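You operate a simulated robot arm through the tools that you are given. There is no shell and no other tool.

Carry out the task below with a simulated robot arm. There is one attempt and no reset: what you move stays moved.

JOB
Wind 2 turns of tape on brass fitting 1 and put it back.
Fine: the tape lever ends off, the blue knob at 0. Set down upright: what you pick out.

Only the result counts: the job must be done as asked and must still hold three seconds after the hand-in. Knocking over, shifting, dropping, spilling or breaking anything else fails it.

ROBOT AND FRAMES
A 7-joint arm with a two-finger parallel gripper, fixed in place. Base frame: the origin is at the foot of the arm, x ahead of it, y to its left, z up. Units: m, rad, N and s.
Its first joint turns from -2.304 to 2.304 rad. Payload 3.91 kg.
The TCP is the grasp point between the finger pads, 0.03 m short of the fingertips. In the tool frame z runs along the fingers and y along their closing line. The gripper opens to 0.11 m. The fingers are 0.02 m wide and 0.01 m thick; the gripper's body (0.048 by 0.112 m) begins 0.055 m behind the TCP.
Orientation is that of the tool frame in the base frame, as a unit quaternion [w, x, y, z]. With the fingers straight down and closing along the base's y, the tool's x points along the base's -x, its y along +y and its z along -z.

CONTROLS
- The arm moves only by the tool servo_tool. Its argument "moves" is a list of rows, each a list of 7 numbers: the shift along the tool's x, y, z in units of 40 mm (1.0 is 40 mm), then the turn, a rotation vector about the tool's x, y, z in units of 6 degrees (1.0 is 6 degrees), then the opening, from 0 (shut) to 1 (fully open). In form: [[tx, ty, tz, ax, ay, az, grip], ...]. A call has 1 to 20 rows; each row shifts and turns the commanded pose from where the row before left it, along the tool's axes as they then stand. A call with a number of a shift or a turn outside -1 to 1 is refused whole. Rows are played at 5 a second. More than 0.05 m and 0.15 rad between two rows, or a gripper value outside its range, and nothing of the call is played. Where a pose cannot be reached the arm comes as near as it can. A force on the tool above 90 N (or 10 N above the force at the start of the call, whichever is more), or a blocked arm, ends the call early, and 0.2 s more pass. Each finger travels about 0.108 m/s and halts on what it meets, pressing with about 41 N; the grip force reading is that of the motor and also rises with nothing between the fingers. The clock runs only during rows and for 0.2 s after the last one: add rows that do not move to give the fingers time. The reply holds the time, the measured pose of the TCP, the force on the tool along the base axes, the opening and the grip force, in the units named above and with some noise, with the torque about the TCP (base axes, N m) and any sound that the robot's microphone picked up, and new pictures: "pictures" is both (left out), scene, wrist or none.
- Cameras (640 x 400 px; columns grow to the right, rows downward): "scene" is fixed at [0.217, 0.6507, 1.4688]; the picture's right is [-0.47, -0.88, 0.00], its down [-0.57, 0.30, -0.76] and it looks along [0.68, -0.36, -0.64] (base axes); focal length 324 px, centre (320, 200). "wrist" rides on the gripper at [0.072, 0.017, -0.103] in the tool frame; the picture's right is [-0.23, 0.97, 0.00], its down [-0.76, -0.18, -0.62] and it looks along [-0.61, -0.14, 0.78] (tool axes); focal length 222 px, centre (320, 200).
- point_at(camera, pixels): for up to 12 pixels [column, row] of the newest picture of that camera ("zoom" is the newest enlarged one), the place [x, y, z] in the base frame of the surface seen there, good to about 0.002 m. No time passes.
- enlarge(camera, box): a new picture of the part [left, top, right, bottom] of that camera's present view, enlarged. No time passes.
- sign_off(): hands the job in; it is judged then, once.

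Unless the task says otherwise, let go and move clear before handing in.

The tools are called after ">>>" as a command line: name --pt "numbers of a row" for each row, then --argument value for the rest, lists and objects as JSON in quotes. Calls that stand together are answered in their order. servo_tool: Moves the arm, as the interface text tells. Its arguments: {"type":"object","properties":{"moves":{"type":"array"},"pictures":{"type":"string","enum":["both","scene","wrist","none"]}},"required":["moves"]} The other tools are called the same way: point_at (camera, pixels) gives the place of the surface under pixels of a picture; enlarge (camera, box) takes an enlarged picture of a part of a camera's view; sign_off () hands the job in.

At the start:

```text
t: 0.0
ee_pos: [0.4833, 0.2153, 1.2305]
tcp_rot: [0.0, 0.0, 1.0, -0.001]
ft_force: [-0.2, -0.7, 0.0]
wrist_torque: [0.01, -0.01, -0.01]
grip_width: 0.1103
grip_force: 0.2
```

scene: 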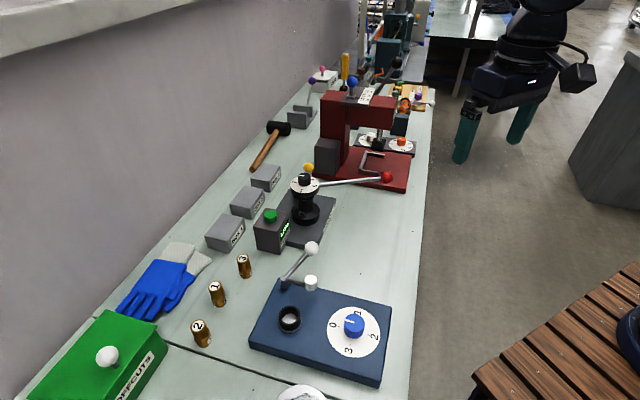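
wrist: 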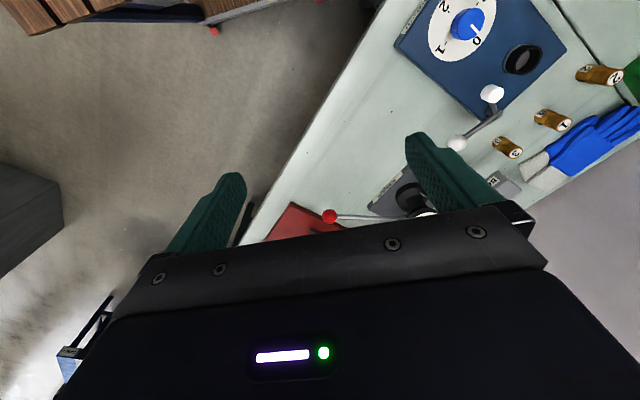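

The scene shows a blue tape machine (px ~ 320,330) with a knob dial, a lever with white ball (312,248), a socket (288,317), and three brass fittings near (200,333), (217,293), (243,266). I'll enlarge those to read the labels.

>>> enlarge --camera "scene" --box '[160, 220, 420, 400]'

>>> enlarge --camera "wrist" --box '[380, 0, 640, 200]'

>>> enlarge --camera "scene" --box '[180, 120, 440, 300]'

```text
2.22 times, centred on (290, 310) of scene
```

zoom: 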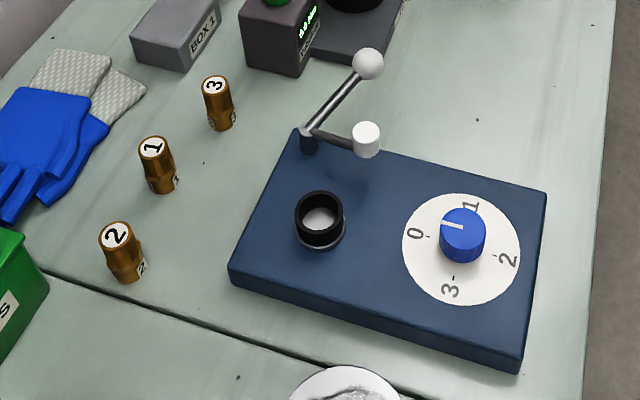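

```text
2.00 times, centred on (510, 100) of wrist
```

zoom: 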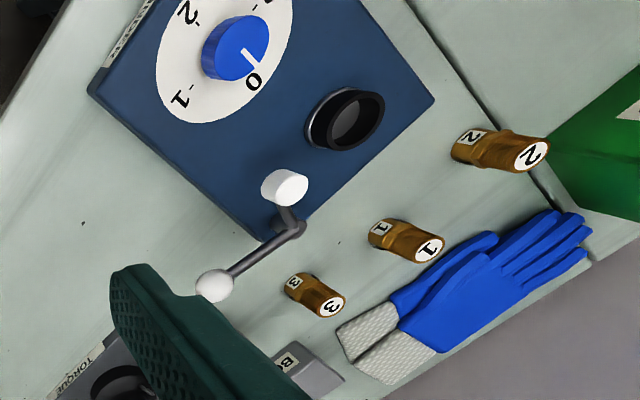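

```text
2.22 times, centred on (310, 210) of scene
```

zoom: 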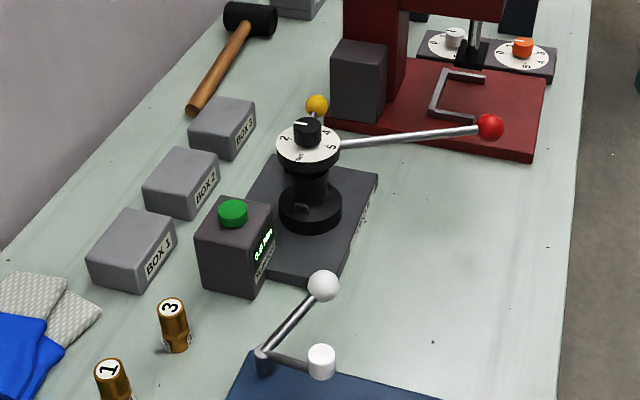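

The knob mark points at 0, and the dial runs 0-1-2-3 clockwise. Next I'll measure the positions of fitting 1, the socket, the lever and the knob.

>>> enlarge --camera "scene" --box '[180, 240, 300, 360]'

>>> point_at --camera "scene" --pixels '[[215, 287], [219, 305], [200, 325], [243, 258], [289, 310], [289, 319], [278, 318], [300, 318], [354, 316], [353, 325], [312, 248], [311, 280]]'

>>> point_at --camera "scene" --pixels '[[284, 283], [248, 341], [381, 385], [392, 308], [279, 280], [333, 325], [359, 311], [373, 336], [348, 351], [235, 300], [330, 290], [350, 320]]'

```text
3.33 times, centred on (240, 300) of scene
```

zoom: 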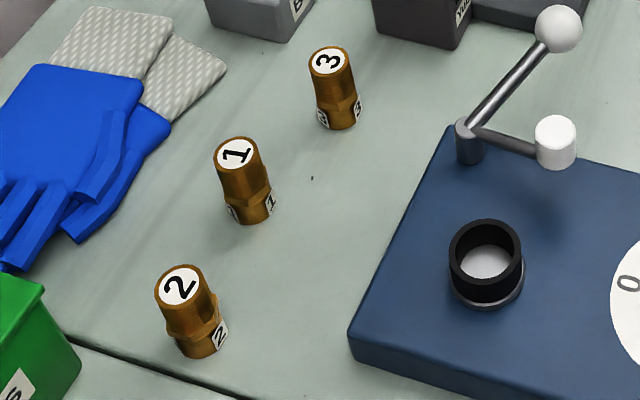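

```text
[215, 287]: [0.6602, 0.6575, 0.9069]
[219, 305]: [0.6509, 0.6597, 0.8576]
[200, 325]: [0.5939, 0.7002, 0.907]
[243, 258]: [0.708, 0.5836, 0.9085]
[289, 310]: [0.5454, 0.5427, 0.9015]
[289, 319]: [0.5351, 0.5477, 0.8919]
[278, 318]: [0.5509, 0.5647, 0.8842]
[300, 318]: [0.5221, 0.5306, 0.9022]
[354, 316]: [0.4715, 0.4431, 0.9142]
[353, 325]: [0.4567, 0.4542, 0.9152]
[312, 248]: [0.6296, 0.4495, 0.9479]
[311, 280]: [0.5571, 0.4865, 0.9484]
```

```text
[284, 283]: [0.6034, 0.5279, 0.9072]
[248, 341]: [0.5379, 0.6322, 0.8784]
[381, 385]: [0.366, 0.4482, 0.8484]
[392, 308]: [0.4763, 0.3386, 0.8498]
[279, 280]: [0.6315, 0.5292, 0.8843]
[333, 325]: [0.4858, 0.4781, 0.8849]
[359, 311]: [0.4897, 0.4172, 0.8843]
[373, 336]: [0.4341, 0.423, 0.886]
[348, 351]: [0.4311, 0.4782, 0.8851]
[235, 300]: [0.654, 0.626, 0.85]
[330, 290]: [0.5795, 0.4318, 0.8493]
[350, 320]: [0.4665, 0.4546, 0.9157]
```

Measured so far: fitting 1 is around (0.655, 0.658) with its top at z≈0.907, the socket around (0.537, 0.548), the knob around (0.465, 0.447) and the lever ball around (0.63, 0.45, 0.948). I'll move over the machine to get a close wrist view.

>>> servo_tool --pt "-0.21 0.89 0.34 0 0 0 1" --pt "-0.21 0.89 0.34 0 0 0 1" --pt "-0.21 0.89 0.34 0 0 0 1" --pt "-0.21 0.89 0.34 0 0 0 1" --pt "-0.21 0.89 0.34 0 0 0 1" --pt "-0.21 0.89 0.34 0 0 0 1" --pt "-0.21 0.89 0.34 0 0 0 1" --pt "-0.21 0.89 0.34 0 0 0 1" --pt "0 0 0 0 0 0 1" --pt "0 0 0 0 0 0 1"

```text
t: 2.2
ee_pos: [0.5486, 0.5018, 1.1231]
tcp_rot: [0.0, 0.0, 1.0, 0.0]
ft_force: [0.0, 1.0, 0.4]
wrist_torque: [0.01, 0.02, -0.01]
grip_width: 0.1101
grip_force: 0.0
```

scene: 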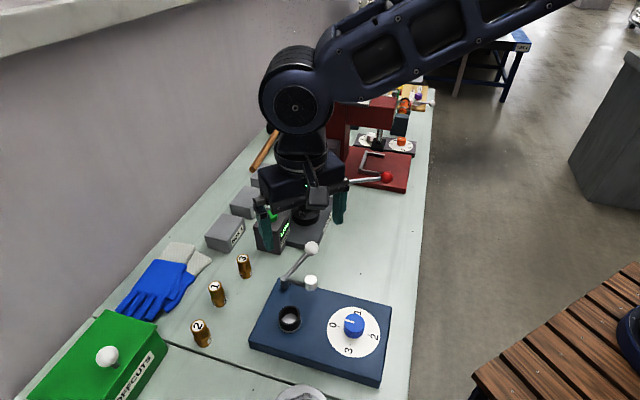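
wrist: 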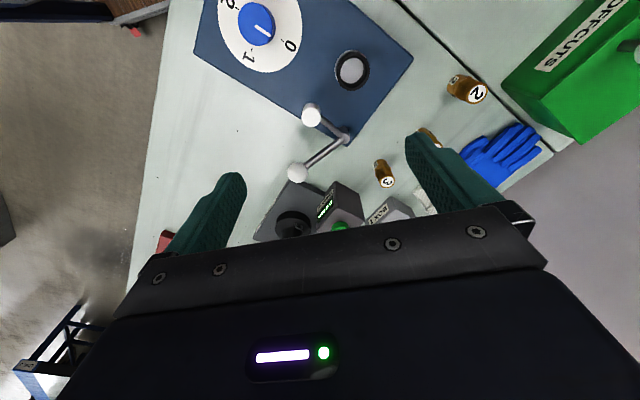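

The wrist view now shows the machine clearly: dial (260,25), socket (352,70), lever pivot (345,138), roller (312,115), ball (297,172). I'll zoom in and measure precisely.

>>> enlarge --camera "wrist" --box '[180, 0, 500, 200]'

>>> point_at --camera "wrist" --pixels '[[297, 172], [312, 112], [312, 108], [345, 136], [335, 68], [352, 70], [352, 52], [352, 88], [369, 70], [258, 22], [478, 93], [462, 86]]'

```text
2.00 times, centred on (340, 100) of wrist
```

zoom: 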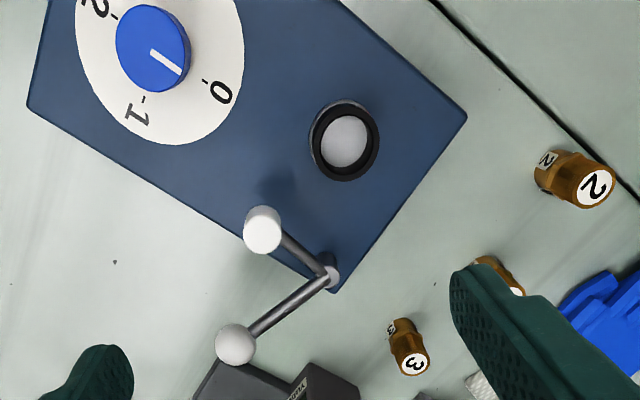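

```text
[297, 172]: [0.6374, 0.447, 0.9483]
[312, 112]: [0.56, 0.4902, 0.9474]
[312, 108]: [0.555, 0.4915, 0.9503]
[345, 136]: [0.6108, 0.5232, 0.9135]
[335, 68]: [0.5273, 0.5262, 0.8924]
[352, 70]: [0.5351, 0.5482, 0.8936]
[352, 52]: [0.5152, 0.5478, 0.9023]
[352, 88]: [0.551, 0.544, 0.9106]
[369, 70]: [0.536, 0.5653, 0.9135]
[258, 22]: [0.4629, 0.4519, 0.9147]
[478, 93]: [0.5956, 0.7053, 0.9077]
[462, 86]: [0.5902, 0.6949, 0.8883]
```

The socket rim needs finer measurement, so I'll enlarge the socket and knob separately.

>>> enlarge --camera "wrist" --box '[312, 45, 392, 95]'

>>> point_at --camera "zoom" --pixels '[[320, 200], [320, 60], [320, 350], [200, 200], [440, 200], [190, 300], [420, 320], [180, 120], [450, 150], [320, 330], [430, 220], [215, 220]]'

```text
8.00 times, centred on (352, 70) of wrist
```

zoom: 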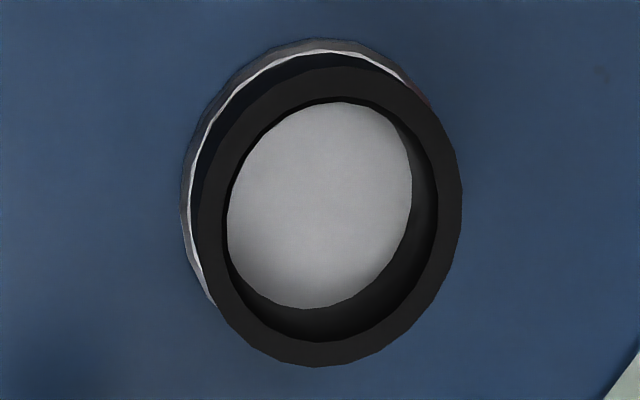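

```text
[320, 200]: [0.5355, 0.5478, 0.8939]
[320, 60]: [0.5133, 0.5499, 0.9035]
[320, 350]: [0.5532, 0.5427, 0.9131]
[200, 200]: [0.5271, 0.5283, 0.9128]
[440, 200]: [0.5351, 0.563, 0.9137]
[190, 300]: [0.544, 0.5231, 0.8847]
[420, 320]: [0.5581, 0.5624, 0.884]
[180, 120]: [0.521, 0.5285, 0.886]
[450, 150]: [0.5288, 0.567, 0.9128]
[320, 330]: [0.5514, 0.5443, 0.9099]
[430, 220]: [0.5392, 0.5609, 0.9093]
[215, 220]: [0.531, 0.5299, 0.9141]
```

Socket rim is at z≈0.913, floor at z≈0.894, centre about (0.535, 0.547), inner diameter ≈33 mm. The first wrist picture showed a label on the machine's far edge, so I'll go back there to read it before touching anything.

>>> servo_tool --pt "0.21 -0.93 -0.1 0 0 0 1" --pt "0.21 -0.93 -0.1 0 0 0 1" --pt "0.21 -0.93 -0.1 0 0 0 1" --pt "0.21 -0.93 -0.1 0 0 0 1" --pt "0.21 -0.93 -0.1 0 0 0 1" --pt "0.21 -0.93 -0.1 0 0 0 1" --pt "0.21 -0.93 -0.1 0 0 0 1" --pt "0 0 0 0 0 0 1" --pictures "wrist"

```text
t: 4.0
ee_pos: [0.4931, 0.2389, 1.1487]
tcp_rot: [0.0, 0.0, 1.0, -0.001]
ft_force: [0.2, 0.1, -0.7]
wrist_torque: [-0.04, 0.0, 0.01]
grip_width: 0.1101
grip_force: 0.0
```

wrist: 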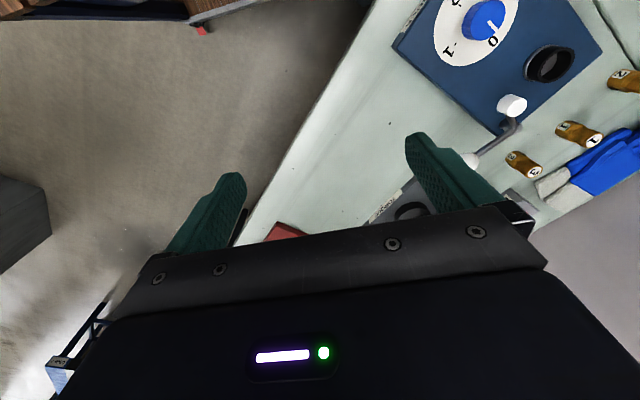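

>>> enlarge --camera "wrist" --box '[384, 0, 448, 40]'

>>> enlarge --camera "wrist" --box '[384, 0, 624, 150]'

```text
10.00 times, centred on (416, 20) of wrist
```

zoom: 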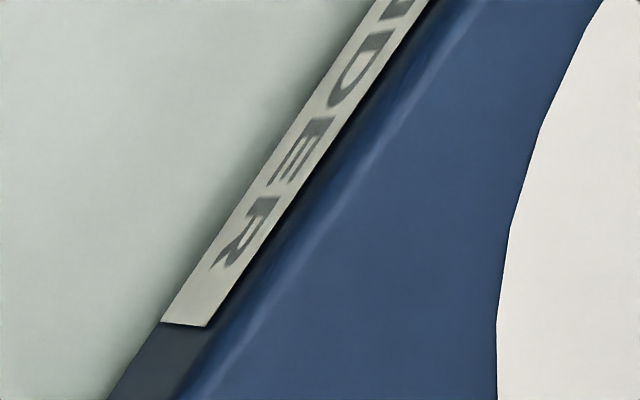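

```text
2.67 times, centred on (504, 75) of wrist
```

zoom: 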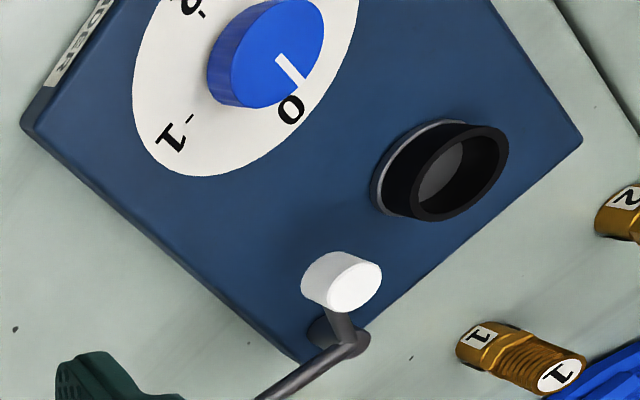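

The label is just "TAPE WINDER", and the fittings have a threaded upper part over a hex base. Next I'll hover near fitting 1 to measure it closely.

>>> servo_tool --pt "-0.318 0.9 0.17 0 0 0 1" --pt "-0.318 0.9 0.17 0 0 0 1" --pt "-0.318 0.9 0.17 0 0 0 1" --pt "-0.318 0.9 0.17 0 0 0 1" --pt "-0.318 0.9 0.17 0 0 0 1" --pt "-0.318 0.9 0.17 0 0 0 1" --pt "-0.318 0.9 0.17 0 0 0 1" --pt "-0.318 0.9 0.17 0 0 0 1" --pt "-0.318 0.9 0.17 0 0 0 1" --pt "-0.318 0.9 0.17 0 0 0 1" --pt "0 0 0 0 0 0 1"

```text
t: 6.4
ee_pos: [0.6187, 0.5998, 1.0785]
tcp_rot: [-0.001, 0.001, 1.0, 0.0]
ft_force: [-0.5, 0.2, 0.3]
wrist_torque: [0.02, -0.01, -0.04]
grip_width: 0.1101
grip_force: 0.0
```

scene: 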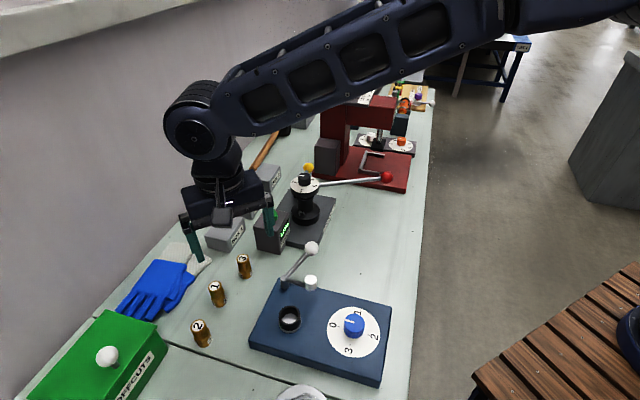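
wrist: 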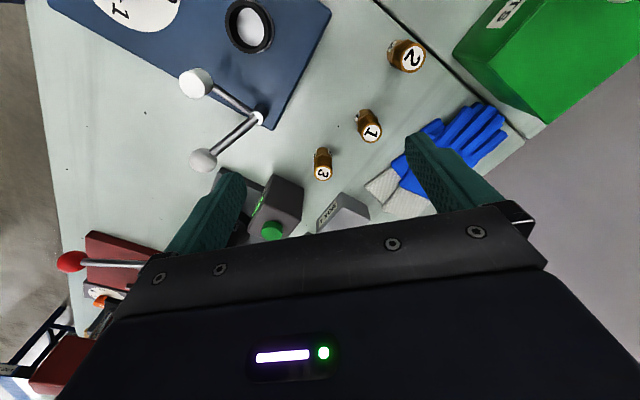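

>>> enlarge --camera "wrist" --box '[336, 100, 400, 140]'

>>> point_at --camera "zoom" --pixels '[[340, 310], [260, 310], [440, 310], [340, 240], [340, 390], [300, 130], [220, 200], [300, 90], [320, 200]]'

```text
10.00 times, centred on (368, 120) of wrist
```

zoom: 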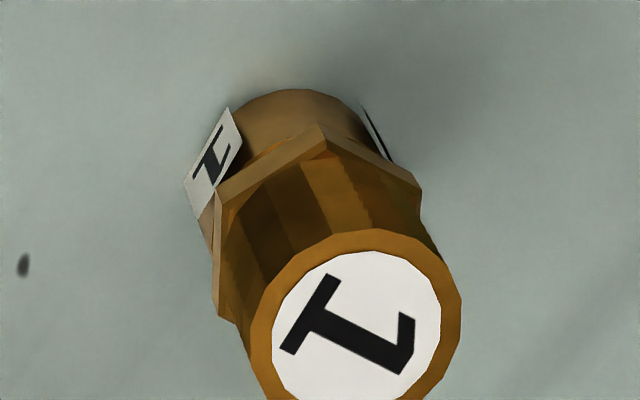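

```text
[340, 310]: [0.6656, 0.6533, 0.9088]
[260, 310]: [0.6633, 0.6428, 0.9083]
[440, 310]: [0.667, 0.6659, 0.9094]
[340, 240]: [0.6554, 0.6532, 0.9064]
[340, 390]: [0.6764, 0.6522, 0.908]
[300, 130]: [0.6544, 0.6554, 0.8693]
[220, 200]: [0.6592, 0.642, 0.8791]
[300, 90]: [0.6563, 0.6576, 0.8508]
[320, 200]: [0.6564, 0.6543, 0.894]
```

>>> enlarge --camera "wrist" --box '[330, 95, 410, 145]'

>>> point_at --camera "zoom" --pixels '[[332, 294], [250, 294], [416, 294], [332, 226], [332, 361], [300, 110], [246, 110], [226, 180], [340, 115], [383, 190], [310, 145], [235, 225]]'

>>> enlarge --camera "scene" --box '[192, 272, 240, 312]'

```text
8.00 times, centred on (370, 120) of wrist
```

zoom: 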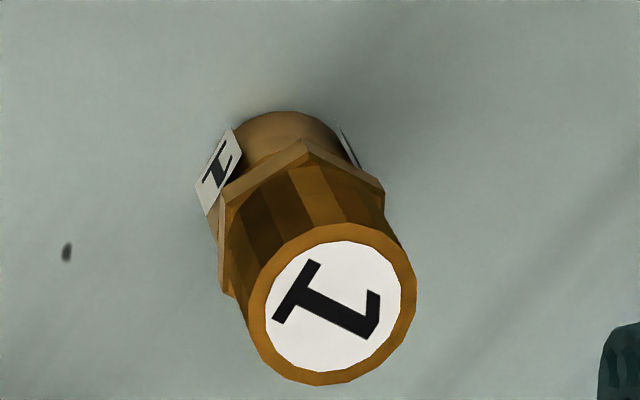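

```text
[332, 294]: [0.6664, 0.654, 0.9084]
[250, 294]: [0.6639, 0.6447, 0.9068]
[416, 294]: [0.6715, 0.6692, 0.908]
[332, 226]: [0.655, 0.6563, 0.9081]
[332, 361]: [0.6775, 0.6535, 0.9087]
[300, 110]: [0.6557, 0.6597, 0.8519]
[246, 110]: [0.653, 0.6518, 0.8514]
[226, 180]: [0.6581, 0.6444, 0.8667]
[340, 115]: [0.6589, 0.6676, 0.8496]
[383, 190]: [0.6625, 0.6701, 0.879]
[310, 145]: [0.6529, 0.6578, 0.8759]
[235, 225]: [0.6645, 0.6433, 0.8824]
```

```text
10.00 times, centred on (216, 292) of scene
```

zoom: 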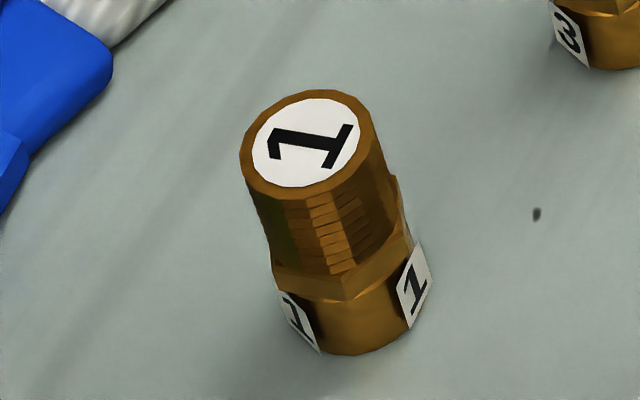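

Fitting 1's top centre is about (0.668, 0.655) at z≈0.908, with the hex at z 0.868–0.882. I'll move directly above it at z≈1.0 with the fingers half open and check the alignment.

>>> servo_tool --pt "-0.41 0.46 0.49 0 0 0 0.6" --pt "-0.41 0.46 0.49 0 0 0 0.55" --pt "-0.41 0.46 0.49 0 0 0 0.5" --pt "0 0 0 0 0 0 0.5" --pt "0 0 0 0 0 0 0.5"

```text
t: 7.6
ee_pos: [0.6667, 0.6529, 1.023]
tcp_rot: [0.001, 0.0, 1.0, 0.0]
ft_force: [0.3, -0.2, 0.3]
wrist_torque: [0.02, 0.02, 0.0]
grip_width: 0.0551
grip_force: 0.0
```

scene: 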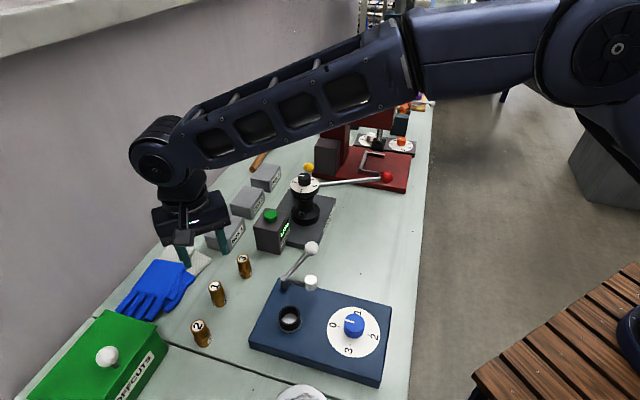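
wrist: 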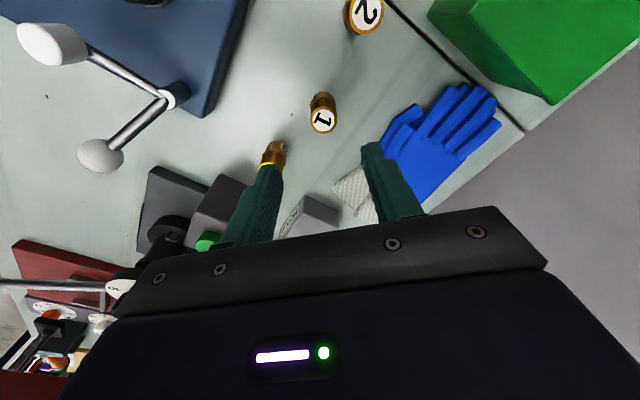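

>>> enlarge --camera "wrist" --box '[288, 80, 368, 130]'

>>> point_at --camera "zoom" --pixels '[[285, 330], [285, 270], [225, 330], [345, 330], [285, 380], [290, 350], [260, 310], [310, 310], [300, 340]]'

```text
8.00 times, centred on (328, 105) of wrist
```

zoom: 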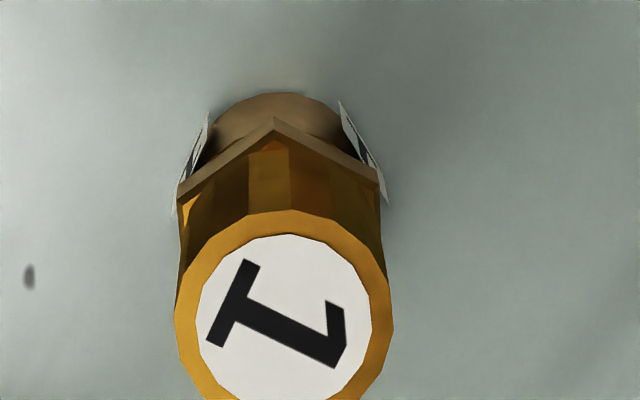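

```text
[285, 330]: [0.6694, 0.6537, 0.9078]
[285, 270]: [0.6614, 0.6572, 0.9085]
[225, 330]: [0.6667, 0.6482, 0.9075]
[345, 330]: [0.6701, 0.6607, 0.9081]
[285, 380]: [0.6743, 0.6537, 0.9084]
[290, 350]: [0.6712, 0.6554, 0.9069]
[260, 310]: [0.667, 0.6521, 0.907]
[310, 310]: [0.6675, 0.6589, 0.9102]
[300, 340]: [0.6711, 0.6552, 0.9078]
```

Fitting 1's top centre is at (0.668, 0.655), within 2 mm of the TCP. I'll descend to TCP z≈0.914, so the fingertips stop just above the hex.

>>> servo_tool --pt "-0.03 0.05 0.7 0 0 0 0.5" --pt "0 0 0.7 0 0 0 0.5" --pt "0 0 0.7 0 0 0 0.5" --pt "0 0 0.6 0 0 0 0.5" --pt "0 0 0 0 0 0 0.5" --pt "0 0 0 0 0 0 0.5"

```text
t: 9.0
ee_pos: [0.6695, 0.6561, 0.9137]
tcp_rot: [0.0, 0.001, 1.0, 0.0]
ft_force: [-0.7, -0.3, -0.2]
wrist_torque: [0.01, -0.02, -0.01]
grip_width: 0.0549
grip_force: 0.1
```

scene: 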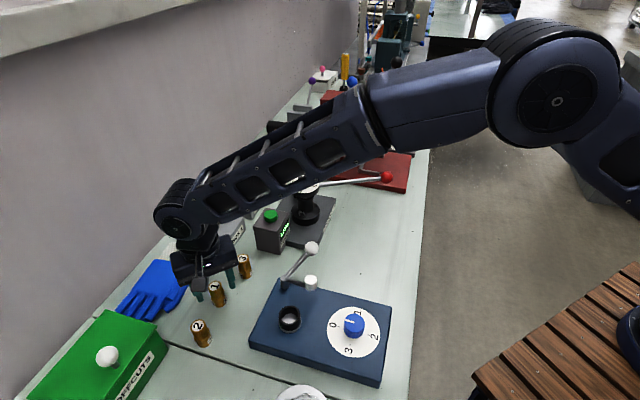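
wrist: 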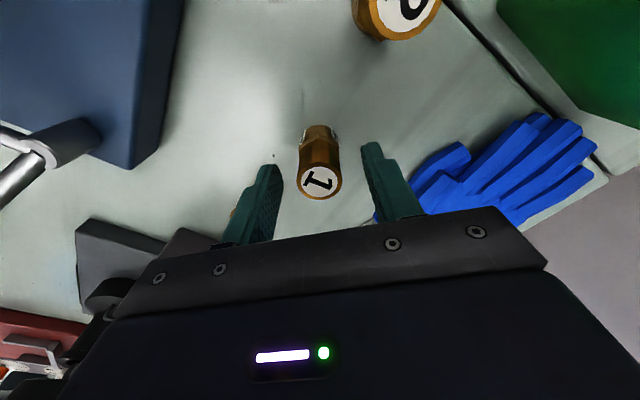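

>>> enlarge --camera "wrist" --box '[240, 110, 400, 210]'

>>> point_at --camera "zoom" --pixels '[[320, 285], [300, 285], [345, 285], [320, 250], [320, 320], [130, 290], [515, 240]]'

```text
4.00 times, centred on (320, 160) of wrist
```

zoom: 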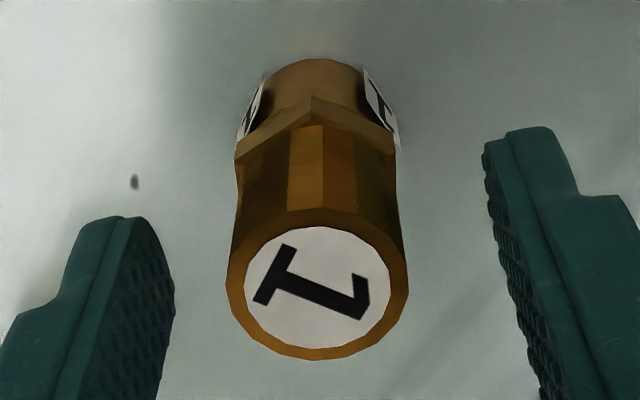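

```text
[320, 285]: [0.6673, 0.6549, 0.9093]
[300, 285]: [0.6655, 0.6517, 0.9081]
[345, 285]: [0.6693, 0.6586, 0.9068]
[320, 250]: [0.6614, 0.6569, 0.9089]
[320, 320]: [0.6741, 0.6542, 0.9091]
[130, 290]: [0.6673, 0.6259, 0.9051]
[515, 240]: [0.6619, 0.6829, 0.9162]
```

Fitting top centre (0.667, 0.655) sits about 2.5 mm nearer than the TCP. I'll correct that and close the gripper.

>>> servo_tool --pt "0.06 -0.02 0 0 0 0 0.5" --pt "0 0 0 0 0 0 0.5" --pt "0 0 0 0 0 0 0.3" --pt "0 0 0 0 0 0 0.2" --pt "0 0 0 0 0 0 0.2" --pt "0 0 0 0 0 0 0.2"

```text
t: 10.4
ee_pos: [0.6669, 0.6563, 0.9136]
tcp_rot: [0.0, 0.0, 1.0, 0.0]
ft_force: [0.1, -0.7, -0.5]
wrist_torque: [-0.07, 0.0, 0.01]
grip_width: 0.0268
grip_force: 40.9
```

scene: 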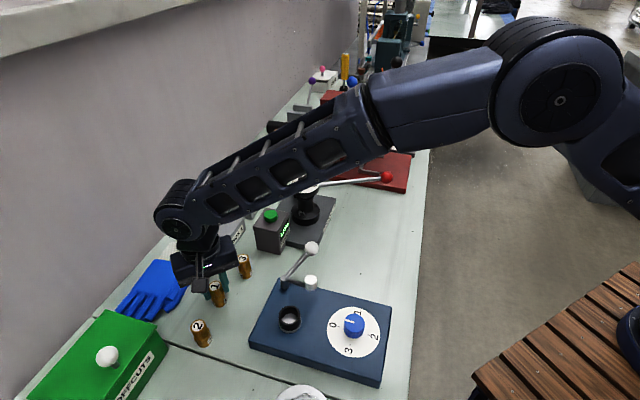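
wrist: 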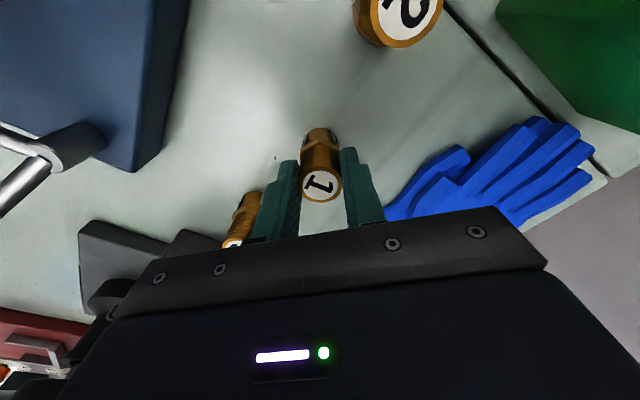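

The grip holds at width 0.0268 m with force 40.9 N, and the fitting is centred at (321,184) between the fingers. I'll lift it and carry it over the socket.

>>> servo_tool --pt "0 0 -0.5 0 0 0 0.2" --pt "0 0 -0.8 0 0 0 0.2" --pt "0 0 -0.9 0 0 0 0.2" --pt "0 0 -0.7 0 0 0 0.2" --pt "0.66 -0.545 0 0 0 0 0.2" --pt "0.66 -0.545 0 0 0 0 0.2" --pt "0.66 -0.545 0 0 0 0 0.2" --pt "0.66 -0.545 0 0 0 0 0.2" --pt "0.66 -0.545 0 0 0 0 0.2" --pt "0 0 0 0 0 0 0.2" --pt "0 0 0 0 0 0 0.2"

```text
t: 12.8
ee_pos: [0.5363, 0.5477, 1.0272]
tcp_rot: [0.0, 0.001, 1.0, 0.0]
ft_force: [-0.3, -0.4, -2.0]
wrist_torque: [0.01, 0.01, 0.01]
grip_width: 0.0266
grip_force: 40.8
```

scene: 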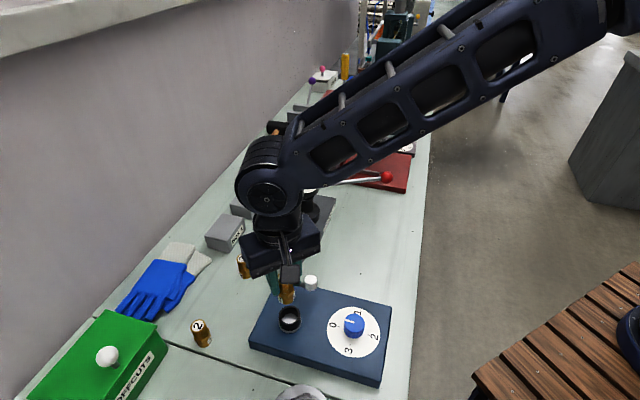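
wrist: 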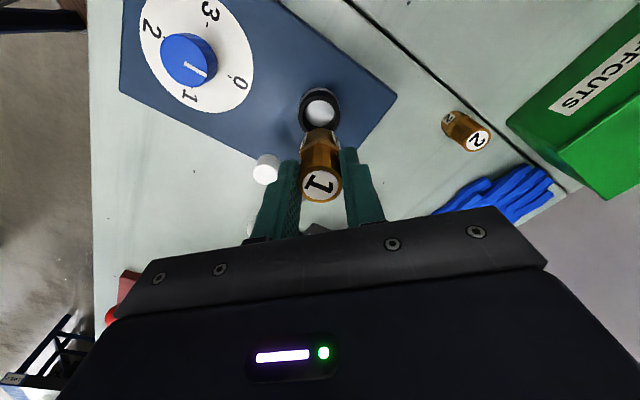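

>>> enlarge --camera "wrist" --box '[256, 70, 384, 150]'

>>> enlarge --camera "scene" --box '[250, 270, 330, 340]'

>>> point_at --camera "wrist" --pixels '[[320, 91], [320, 105], [320, 115], [302, 110], [339, 110], [321, 184], [303, 140], [339, 140]]'

```text
5.00 times, centred on (320, 110) of wrist
```

zoom: 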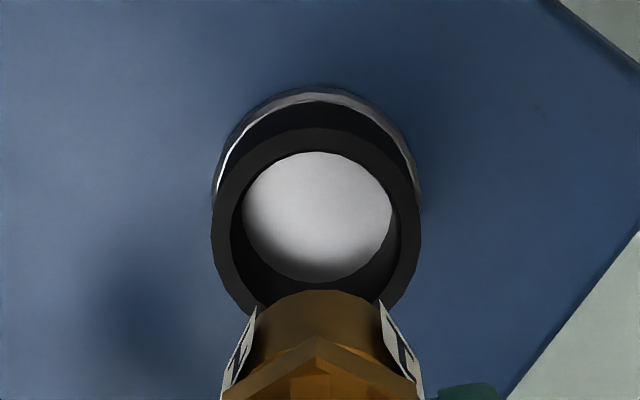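

```text
5.71 times, centred on (290, 305) of scene
```

zoom: 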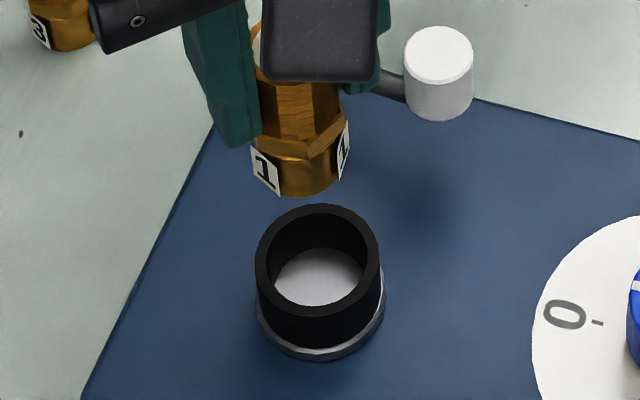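

```text
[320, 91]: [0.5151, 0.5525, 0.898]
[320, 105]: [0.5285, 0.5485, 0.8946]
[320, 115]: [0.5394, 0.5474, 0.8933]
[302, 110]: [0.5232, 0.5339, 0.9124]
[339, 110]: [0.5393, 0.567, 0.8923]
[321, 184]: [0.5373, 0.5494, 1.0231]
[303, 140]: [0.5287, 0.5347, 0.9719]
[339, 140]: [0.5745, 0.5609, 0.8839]
```

>>> enlarge --camera "wrist" --box '[288, 85, 352, 125]'

```text
10.00 times, centred on (320, 105) of wrist
```

zoom: 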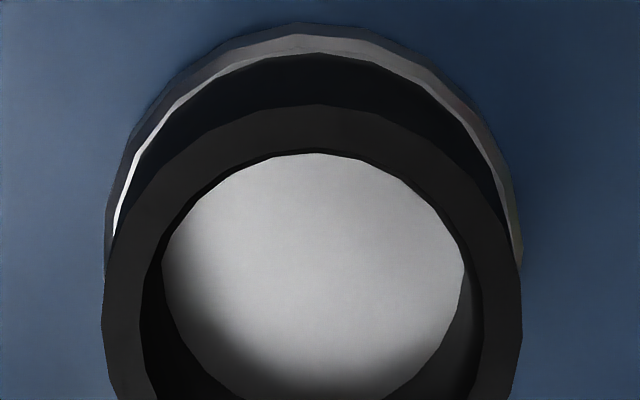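

>>> point_at --camera "zoom" --pixels '[[312, 128], [122, 300], [503, 300], [125, 360], [500, 360], [180, 180], [440, 175], [312, 115], [110, 310], [514, 310], [240, 140], [380, 140]]'

>>> point_at --camera "scene" --pixels '[[291, 307], [278, 318], [304, 318], [291, 328], [282, 310], [300, 310], [281, 325], [301, 325]]'

```text
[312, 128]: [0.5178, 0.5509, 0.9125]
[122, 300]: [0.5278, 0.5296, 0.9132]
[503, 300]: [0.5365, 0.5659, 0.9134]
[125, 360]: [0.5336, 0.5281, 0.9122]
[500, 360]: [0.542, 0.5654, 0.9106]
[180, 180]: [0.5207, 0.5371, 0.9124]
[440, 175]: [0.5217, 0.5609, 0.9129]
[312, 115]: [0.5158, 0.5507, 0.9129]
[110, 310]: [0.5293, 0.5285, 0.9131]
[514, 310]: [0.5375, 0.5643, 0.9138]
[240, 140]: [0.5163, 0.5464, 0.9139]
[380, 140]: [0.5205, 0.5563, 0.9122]
```

```text
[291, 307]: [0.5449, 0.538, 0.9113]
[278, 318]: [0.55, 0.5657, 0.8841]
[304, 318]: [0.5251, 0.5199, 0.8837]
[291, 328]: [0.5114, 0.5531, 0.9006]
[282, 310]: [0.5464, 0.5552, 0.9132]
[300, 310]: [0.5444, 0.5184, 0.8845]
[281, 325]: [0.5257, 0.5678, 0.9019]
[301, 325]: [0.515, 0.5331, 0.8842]
```

The cup centre is about (0.535, 0.547) and the fitting is about 3 mm too far in +x and 2 mm in +y. I'll correct that and lower it to just above the rim to re-check.

>>> servo_tool --pt "0.0875 -0.05 0.5 0 0 0 0.2" --pt "0 0 0.55 0 0 0 0.2" --pt "0 0 0 0 0 0 0.2" --pt "0 0 0 0 0 0 0.2"

>>> enlarge --camera "wrist" --box '[240, 80, 400, 180]'

>>> enlarge --camera "scene" --box '[258, 280, 322, 340]'

```text
t: 13.8
ee_pos: [0.5332, 0.5451, 0.9862]
tcp_rot: [0.0, 0.0, 1.0, 0.0]
ft_force: [0.1, -0.2, -1.4]
wrist_torque: [-0.01, 0.04, 0.0]
grip_width: 0.0266
grip_force: 41.5
```

scene: 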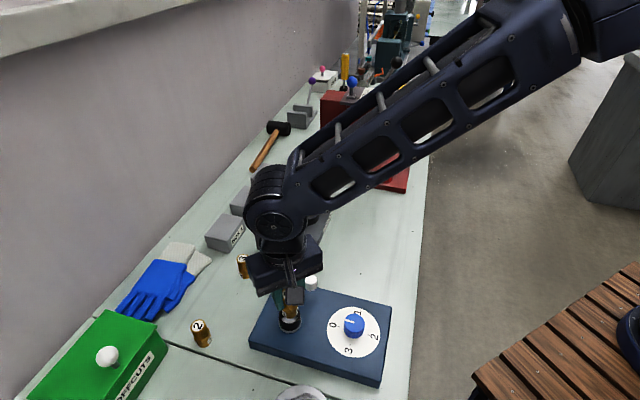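
wrist: 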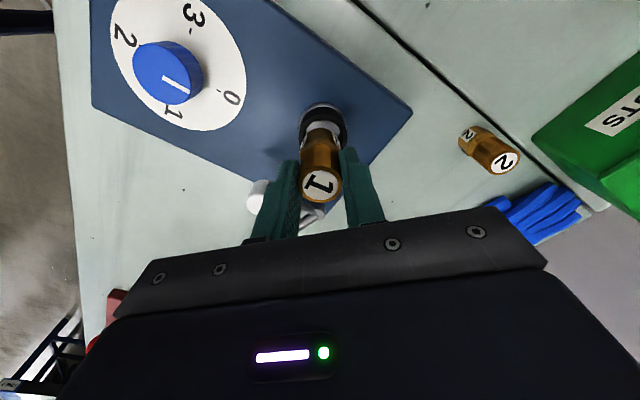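

```text
4.00 times, centred on (320, 130) of wrist
```

zoom: 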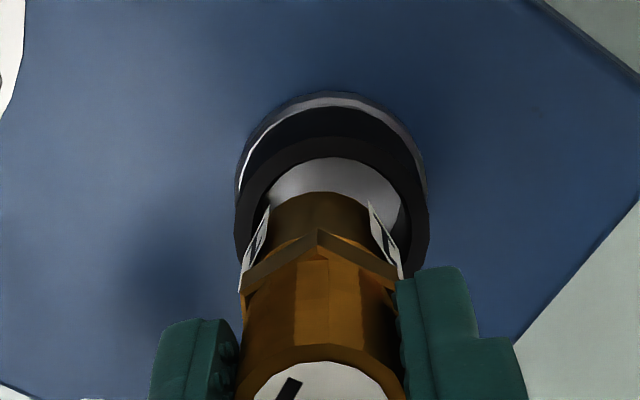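

```text
6.67 times, centred on (290, 310) of scene
```

zoom: 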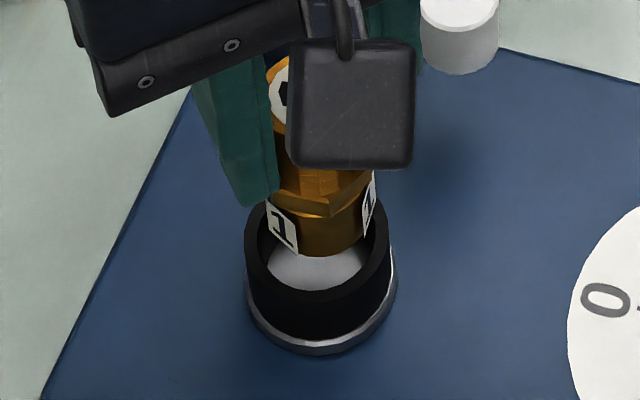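

The cup appears about 1–2 mm to +y of the fitting and is aligned in x. I'll nudge, then lower into the cup and check the force.

>>> servo_tool --pt "-0.01 0.035 0 0 0 0 0.2" --pt "0 0 0.15 0 0 0 0.2" --pt "0 0 0.15 0 0 0 0.2" --pt "0 0 0.15 0 0 0 0.2" --pt "0 0 0.1 0 0 0 0.2" --pt "0 0 0 0 0 0 0.2"

>>> enlarge --camera "wrist" --box '[240, 100, 400, 200]'

>>> enlarge --camera "scene" --box '[258, 280, 322, 340]'

```text
t: 15.2
ee_pos: [0.5315, 0.5458, 0.9668]
tcp_rot: [0.0, 0.0, 1.0, 0.0]
ft_force: [-0.3, -0.8, -1.8]
wrist_torque: [-0.01, 0.03, 0.01]
grip_width: 0.0267
grip_force: 41.2
```

scene: 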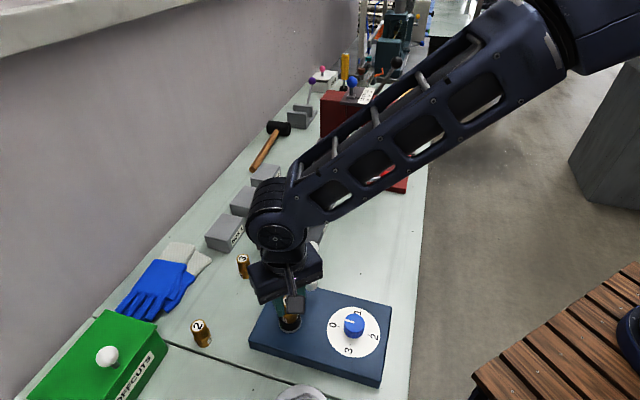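
wrist: 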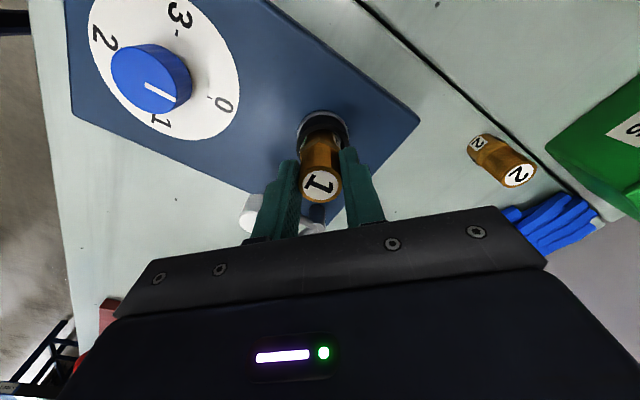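

```text
4.00 times, centred on (320, 150) of wrist
```

zoom: 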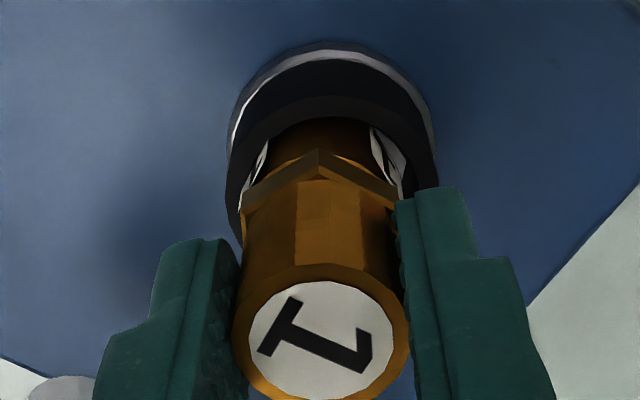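

```text
6.67 times, centred on (290, 310) of scene
```

zoom: 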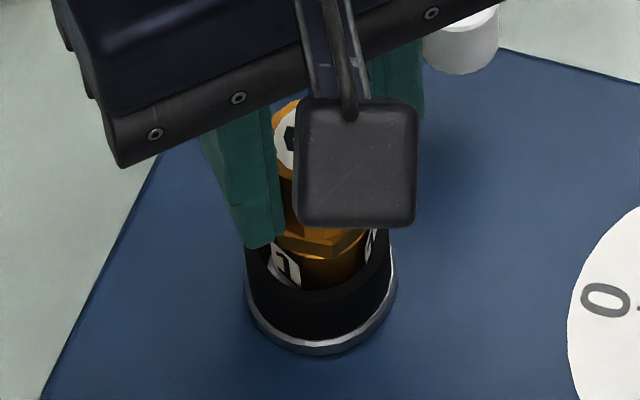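

The fitting is about 10 mm into the cup with no contact force, and the cup still sits roughly 1.5 mm to +y. I'll nudge again and keep lowering.

>>> servo_tool --pt "-0.01 0.04 0 0 0 0 0.2" --pt "0 0 0.08 0 0 0 0.2" --pt "0 0 0.05 0 0 0 0.2" --pt "0 0 0.04 0 0 0 0.2" --pt "0 0 0 0 0 0 0.2" --pictures "none"

```text
t: 16.4
ee_pos: [0.5317, 0.5487, 0.9594]
tcp_rot: [0.0, -0.001, 1.0, 0.0]
ft_force: [0.0, 0.1, -1.6]
wrist_torque: [0.02, -0.04, -0.01]
grip_width: 0.0267
grip_force: 41.1
```

No contact yet (Fz -1.6 N). I'll step down 1 mm at a time.

>>> servo_tool --pt "0 0 0.025 0 0 0 0.2" --pt "0 0 0 0 0 0 0.2" --pictures "none"

```text
t: 17.0
ee_pos: [0.5316, 0.5488, 0.9587]
tcp_rot: [-0.001, 0.0, 1.0, 0.0]
ft_force: [0.4, -0.6, -2.6]
wrist_torque: [0.0, 0.01, 0.02]
grip_width: 0.0264
grip_force: 41.5
```

>>> servo_tool --pt "0 0 0.02 0 0 0 0.2" --pt "0 0 0 0 0 0 0.2" --pictures "none"

```text
t: 17.6
ee_pos: [0.5328, 0.5486, 0.9582]
tcp_rot: [0.0, 0.0, 1.0, 0.0]
ft_force: [-0.5, 0.2, -1.5]
wrist_torque: [0.0, 0.04, 0.03]
grip_width: 0.0265
grip_force: 41.3
```

>>> servo_tool --pt "0 0 0.02 0 0 0 0.2" --pt "0 0 0 0 0 0 0.2" --pictures "none"

```text
t: 18.2
ee_pos: [0.5322, 0.5478, 0.957]
tcp_rot: [0.0, 0.001, 1.0, 0.0]
ft_force: [0.2, -0.5, -1.8]
wrist_torque: [0.01, 0.0, 0.01]
grip_width: 0.0265
grip_force: 40.8
```

>>> servo_tool --pt "0 0 0.02 0 0 0 0.2" --pt "0 0 0 0 0 0 0.2" --pictures "both"

>>> enlarge --camera "wrist" --box '[240, 100, 400, 200]'

>>> enlarge --camera "scene" --box '[258, 280, 322, 340]'

```text
t: 18.8
ee_pos: [0.5316, 0.5484, 0.9557]
tcp_rot: [0.0, -0.001, 1.0, 0.001]
ft_force: [-0.5, -2.7, 5.0]
wrist_torque: [-0.17, 0.08, 0.01]
grip_width: 0.0267
grip_force: 41.3
```

scene: 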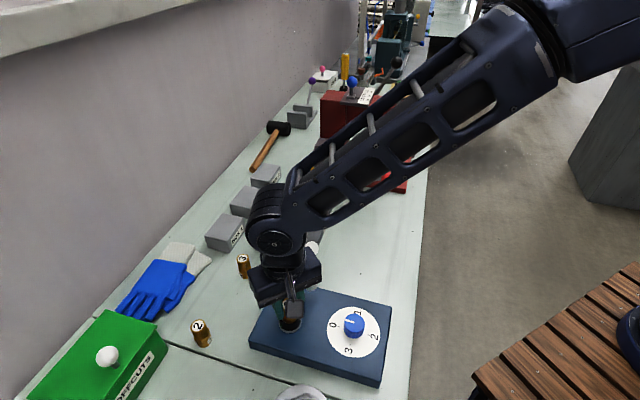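
wrist: 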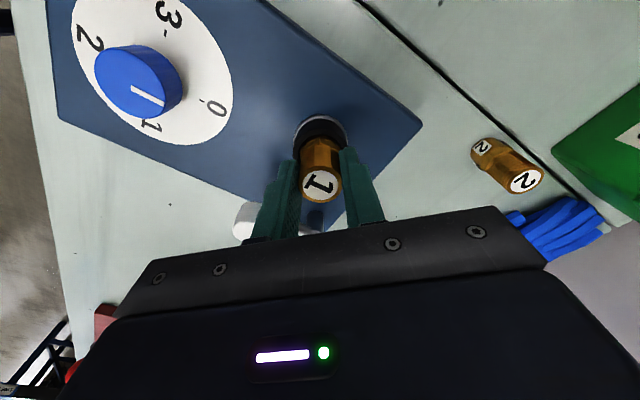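

```text
4.00 times, centred on (320, 150) of wrist
```

zoom: 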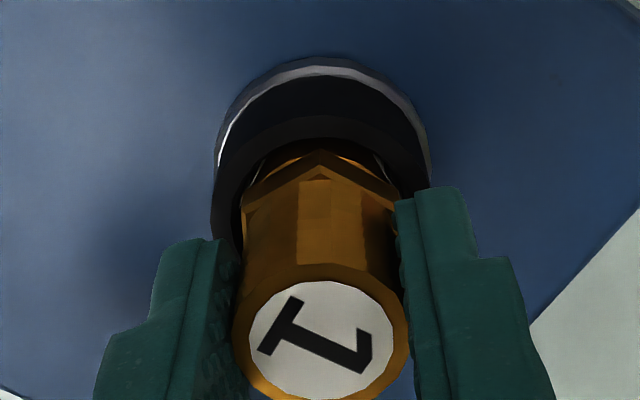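

```text
6.67 times, centred on (290, 310) of scene
```

zoom: 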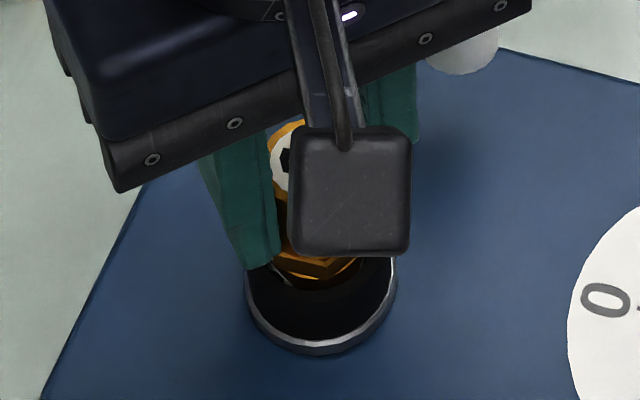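

Contact is felt (Fz +5 N), so the fitting is seated and centred in the cup. I'll open the fingers and look.

>>> servo_tool --pt "0 0 0 0 0 0 0.28" --pt "0 0 0 0 0 0 0.36" --pt "0 0 0 0 0 0 0.45" --pt "0 0 0 0 0 0 0.45" --pictures "wrist"

>>> enlarge --camera "wrist" --box '[240, 100, 400, 200]'

```text
t: 19.8
ee_pos: [0.5322, 0.5482, 0.9544]
tcp_rot: [0.0, 0.0, 1.0, 0.001]
ft_force: [0.4, 0.1, 0.5]
wrist_torque: [0.0, 0.01, 0.0]
grip_width: 0.0495
grip_force: 0.1
```

wrist: 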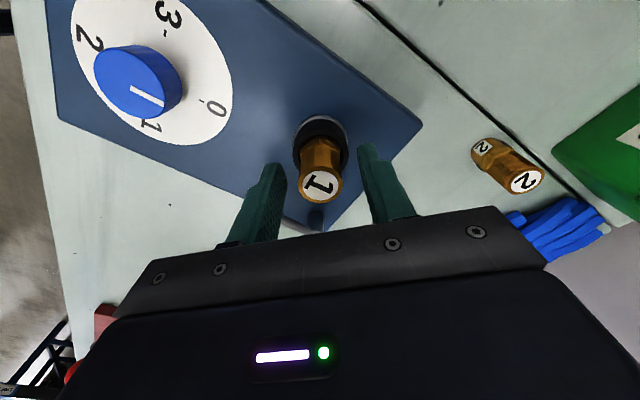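

```text
4.00 times, centred on (320, 150) of wrist
```

zoom: 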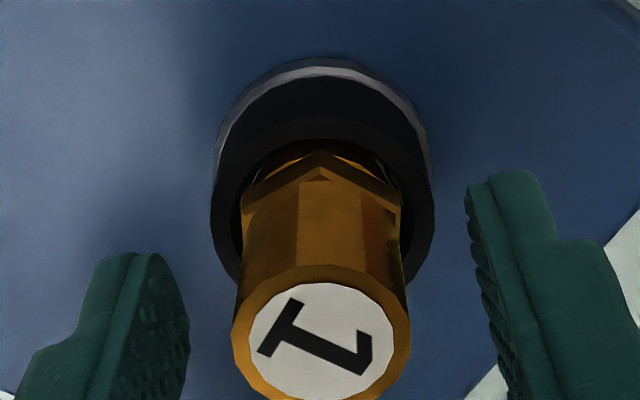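

The fitting stands upright and centred in the cup at z≈0.95. I'll retract straight up, then look at the lever area.

>>> servo_tool --pt "0 0 -0.5 0 0 0 0.45" --pt "0 0 -0.9 0 0 0 0.45" --pt "0 0 -0.95 0 0 0 0.45" --pt "0 0 -0.95 0 0 0 0.45" --pt "0 -0.8 -0.3 0 0 -1 0.45" --pt "0 -0.8 0 0 0 -1 0.45" --pt "0 -0.8 0 0 0 -1 0.45" --pt "0 0 0 0 0 -1 0.45" --pt "0 0 0 0 0 -1 0.45" --pt "0 0 0 0 0 -1 0.45" --pt "0 0 0 0 0 -1 0.45" --pt "0 0 0 0 0 -1 0.45" --pt "0 0 0 0 0 -1 0.45" --pt "0 0 0 0 0 -1 0.45" --pt "0 0 0 0 0 -1 0.45" --pt "0 0 0 0 0 -1 0.45" --pt "0 0 0 0 0 -1 0.45" --pt "0 0 0 0 0 -1 0.45" --pt "0 0 0 0 0 -1 0.45" --pt "0 0 0 0 0 0 0.45"

```text
t: 24.0
ee_pos: [0.5409, 0.4534, 1.0985]
tcp_rot: [0.0, 0.708, -0.706, -0.001]
ft_force: [-0.3, -0.7, 0.7]
wrist_torque: [0.0, 0.05, 0.01]
grip_width: 0.0494
grip_force: 0.0
```

scene: 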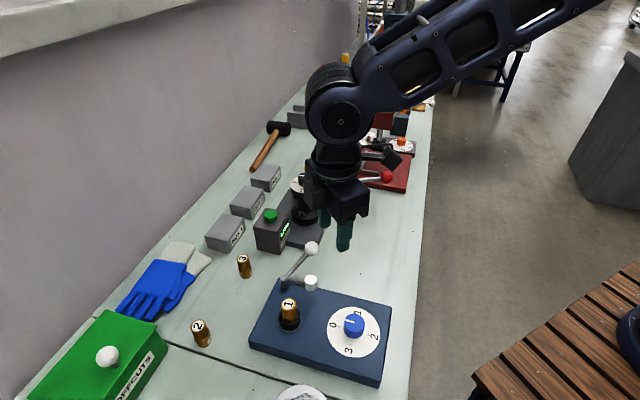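
wrist: 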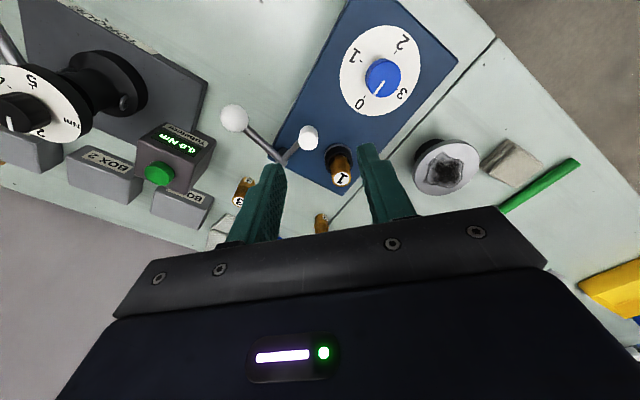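

The tool now closes along base x, with tool x along -y and tool y along -x. The wrist view shows ball (233,118), pivot (283,158), roller (308,137) and the fitting in the cup (340,165), so I'll measure them.

>>> enlarge --camera "wrist" --box '[192, 80, 384, 200]'

>>> point_at --camera "wrist" --pixels '[[233, 118], [233, 108], [233, 128], [223, 118], [243, 118], [258, 135], [308, 135], [295, 148], [280, 155], [200, 100], [180, 110], [340, 180]]'

```text
3.33 times, centred on (288, 140) of wrist
```

zoom: 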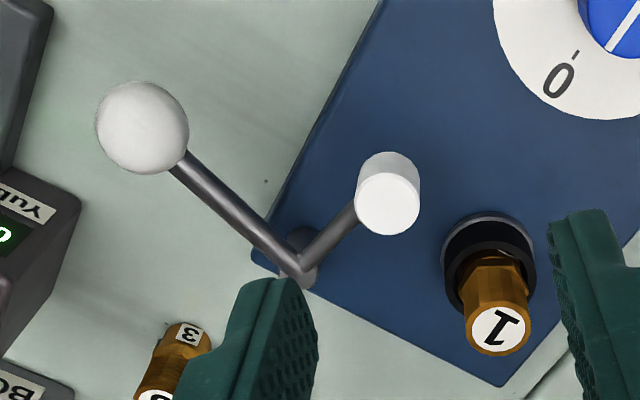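

```text
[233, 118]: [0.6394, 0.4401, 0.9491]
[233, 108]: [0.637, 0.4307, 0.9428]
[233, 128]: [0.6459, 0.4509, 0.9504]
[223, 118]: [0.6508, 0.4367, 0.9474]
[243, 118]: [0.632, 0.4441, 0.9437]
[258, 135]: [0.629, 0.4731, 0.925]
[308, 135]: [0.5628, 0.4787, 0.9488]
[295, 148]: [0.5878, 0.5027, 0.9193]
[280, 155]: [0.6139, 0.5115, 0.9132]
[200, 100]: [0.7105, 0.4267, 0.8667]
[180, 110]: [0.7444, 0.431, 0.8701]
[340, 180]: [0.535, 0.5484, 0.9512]
```

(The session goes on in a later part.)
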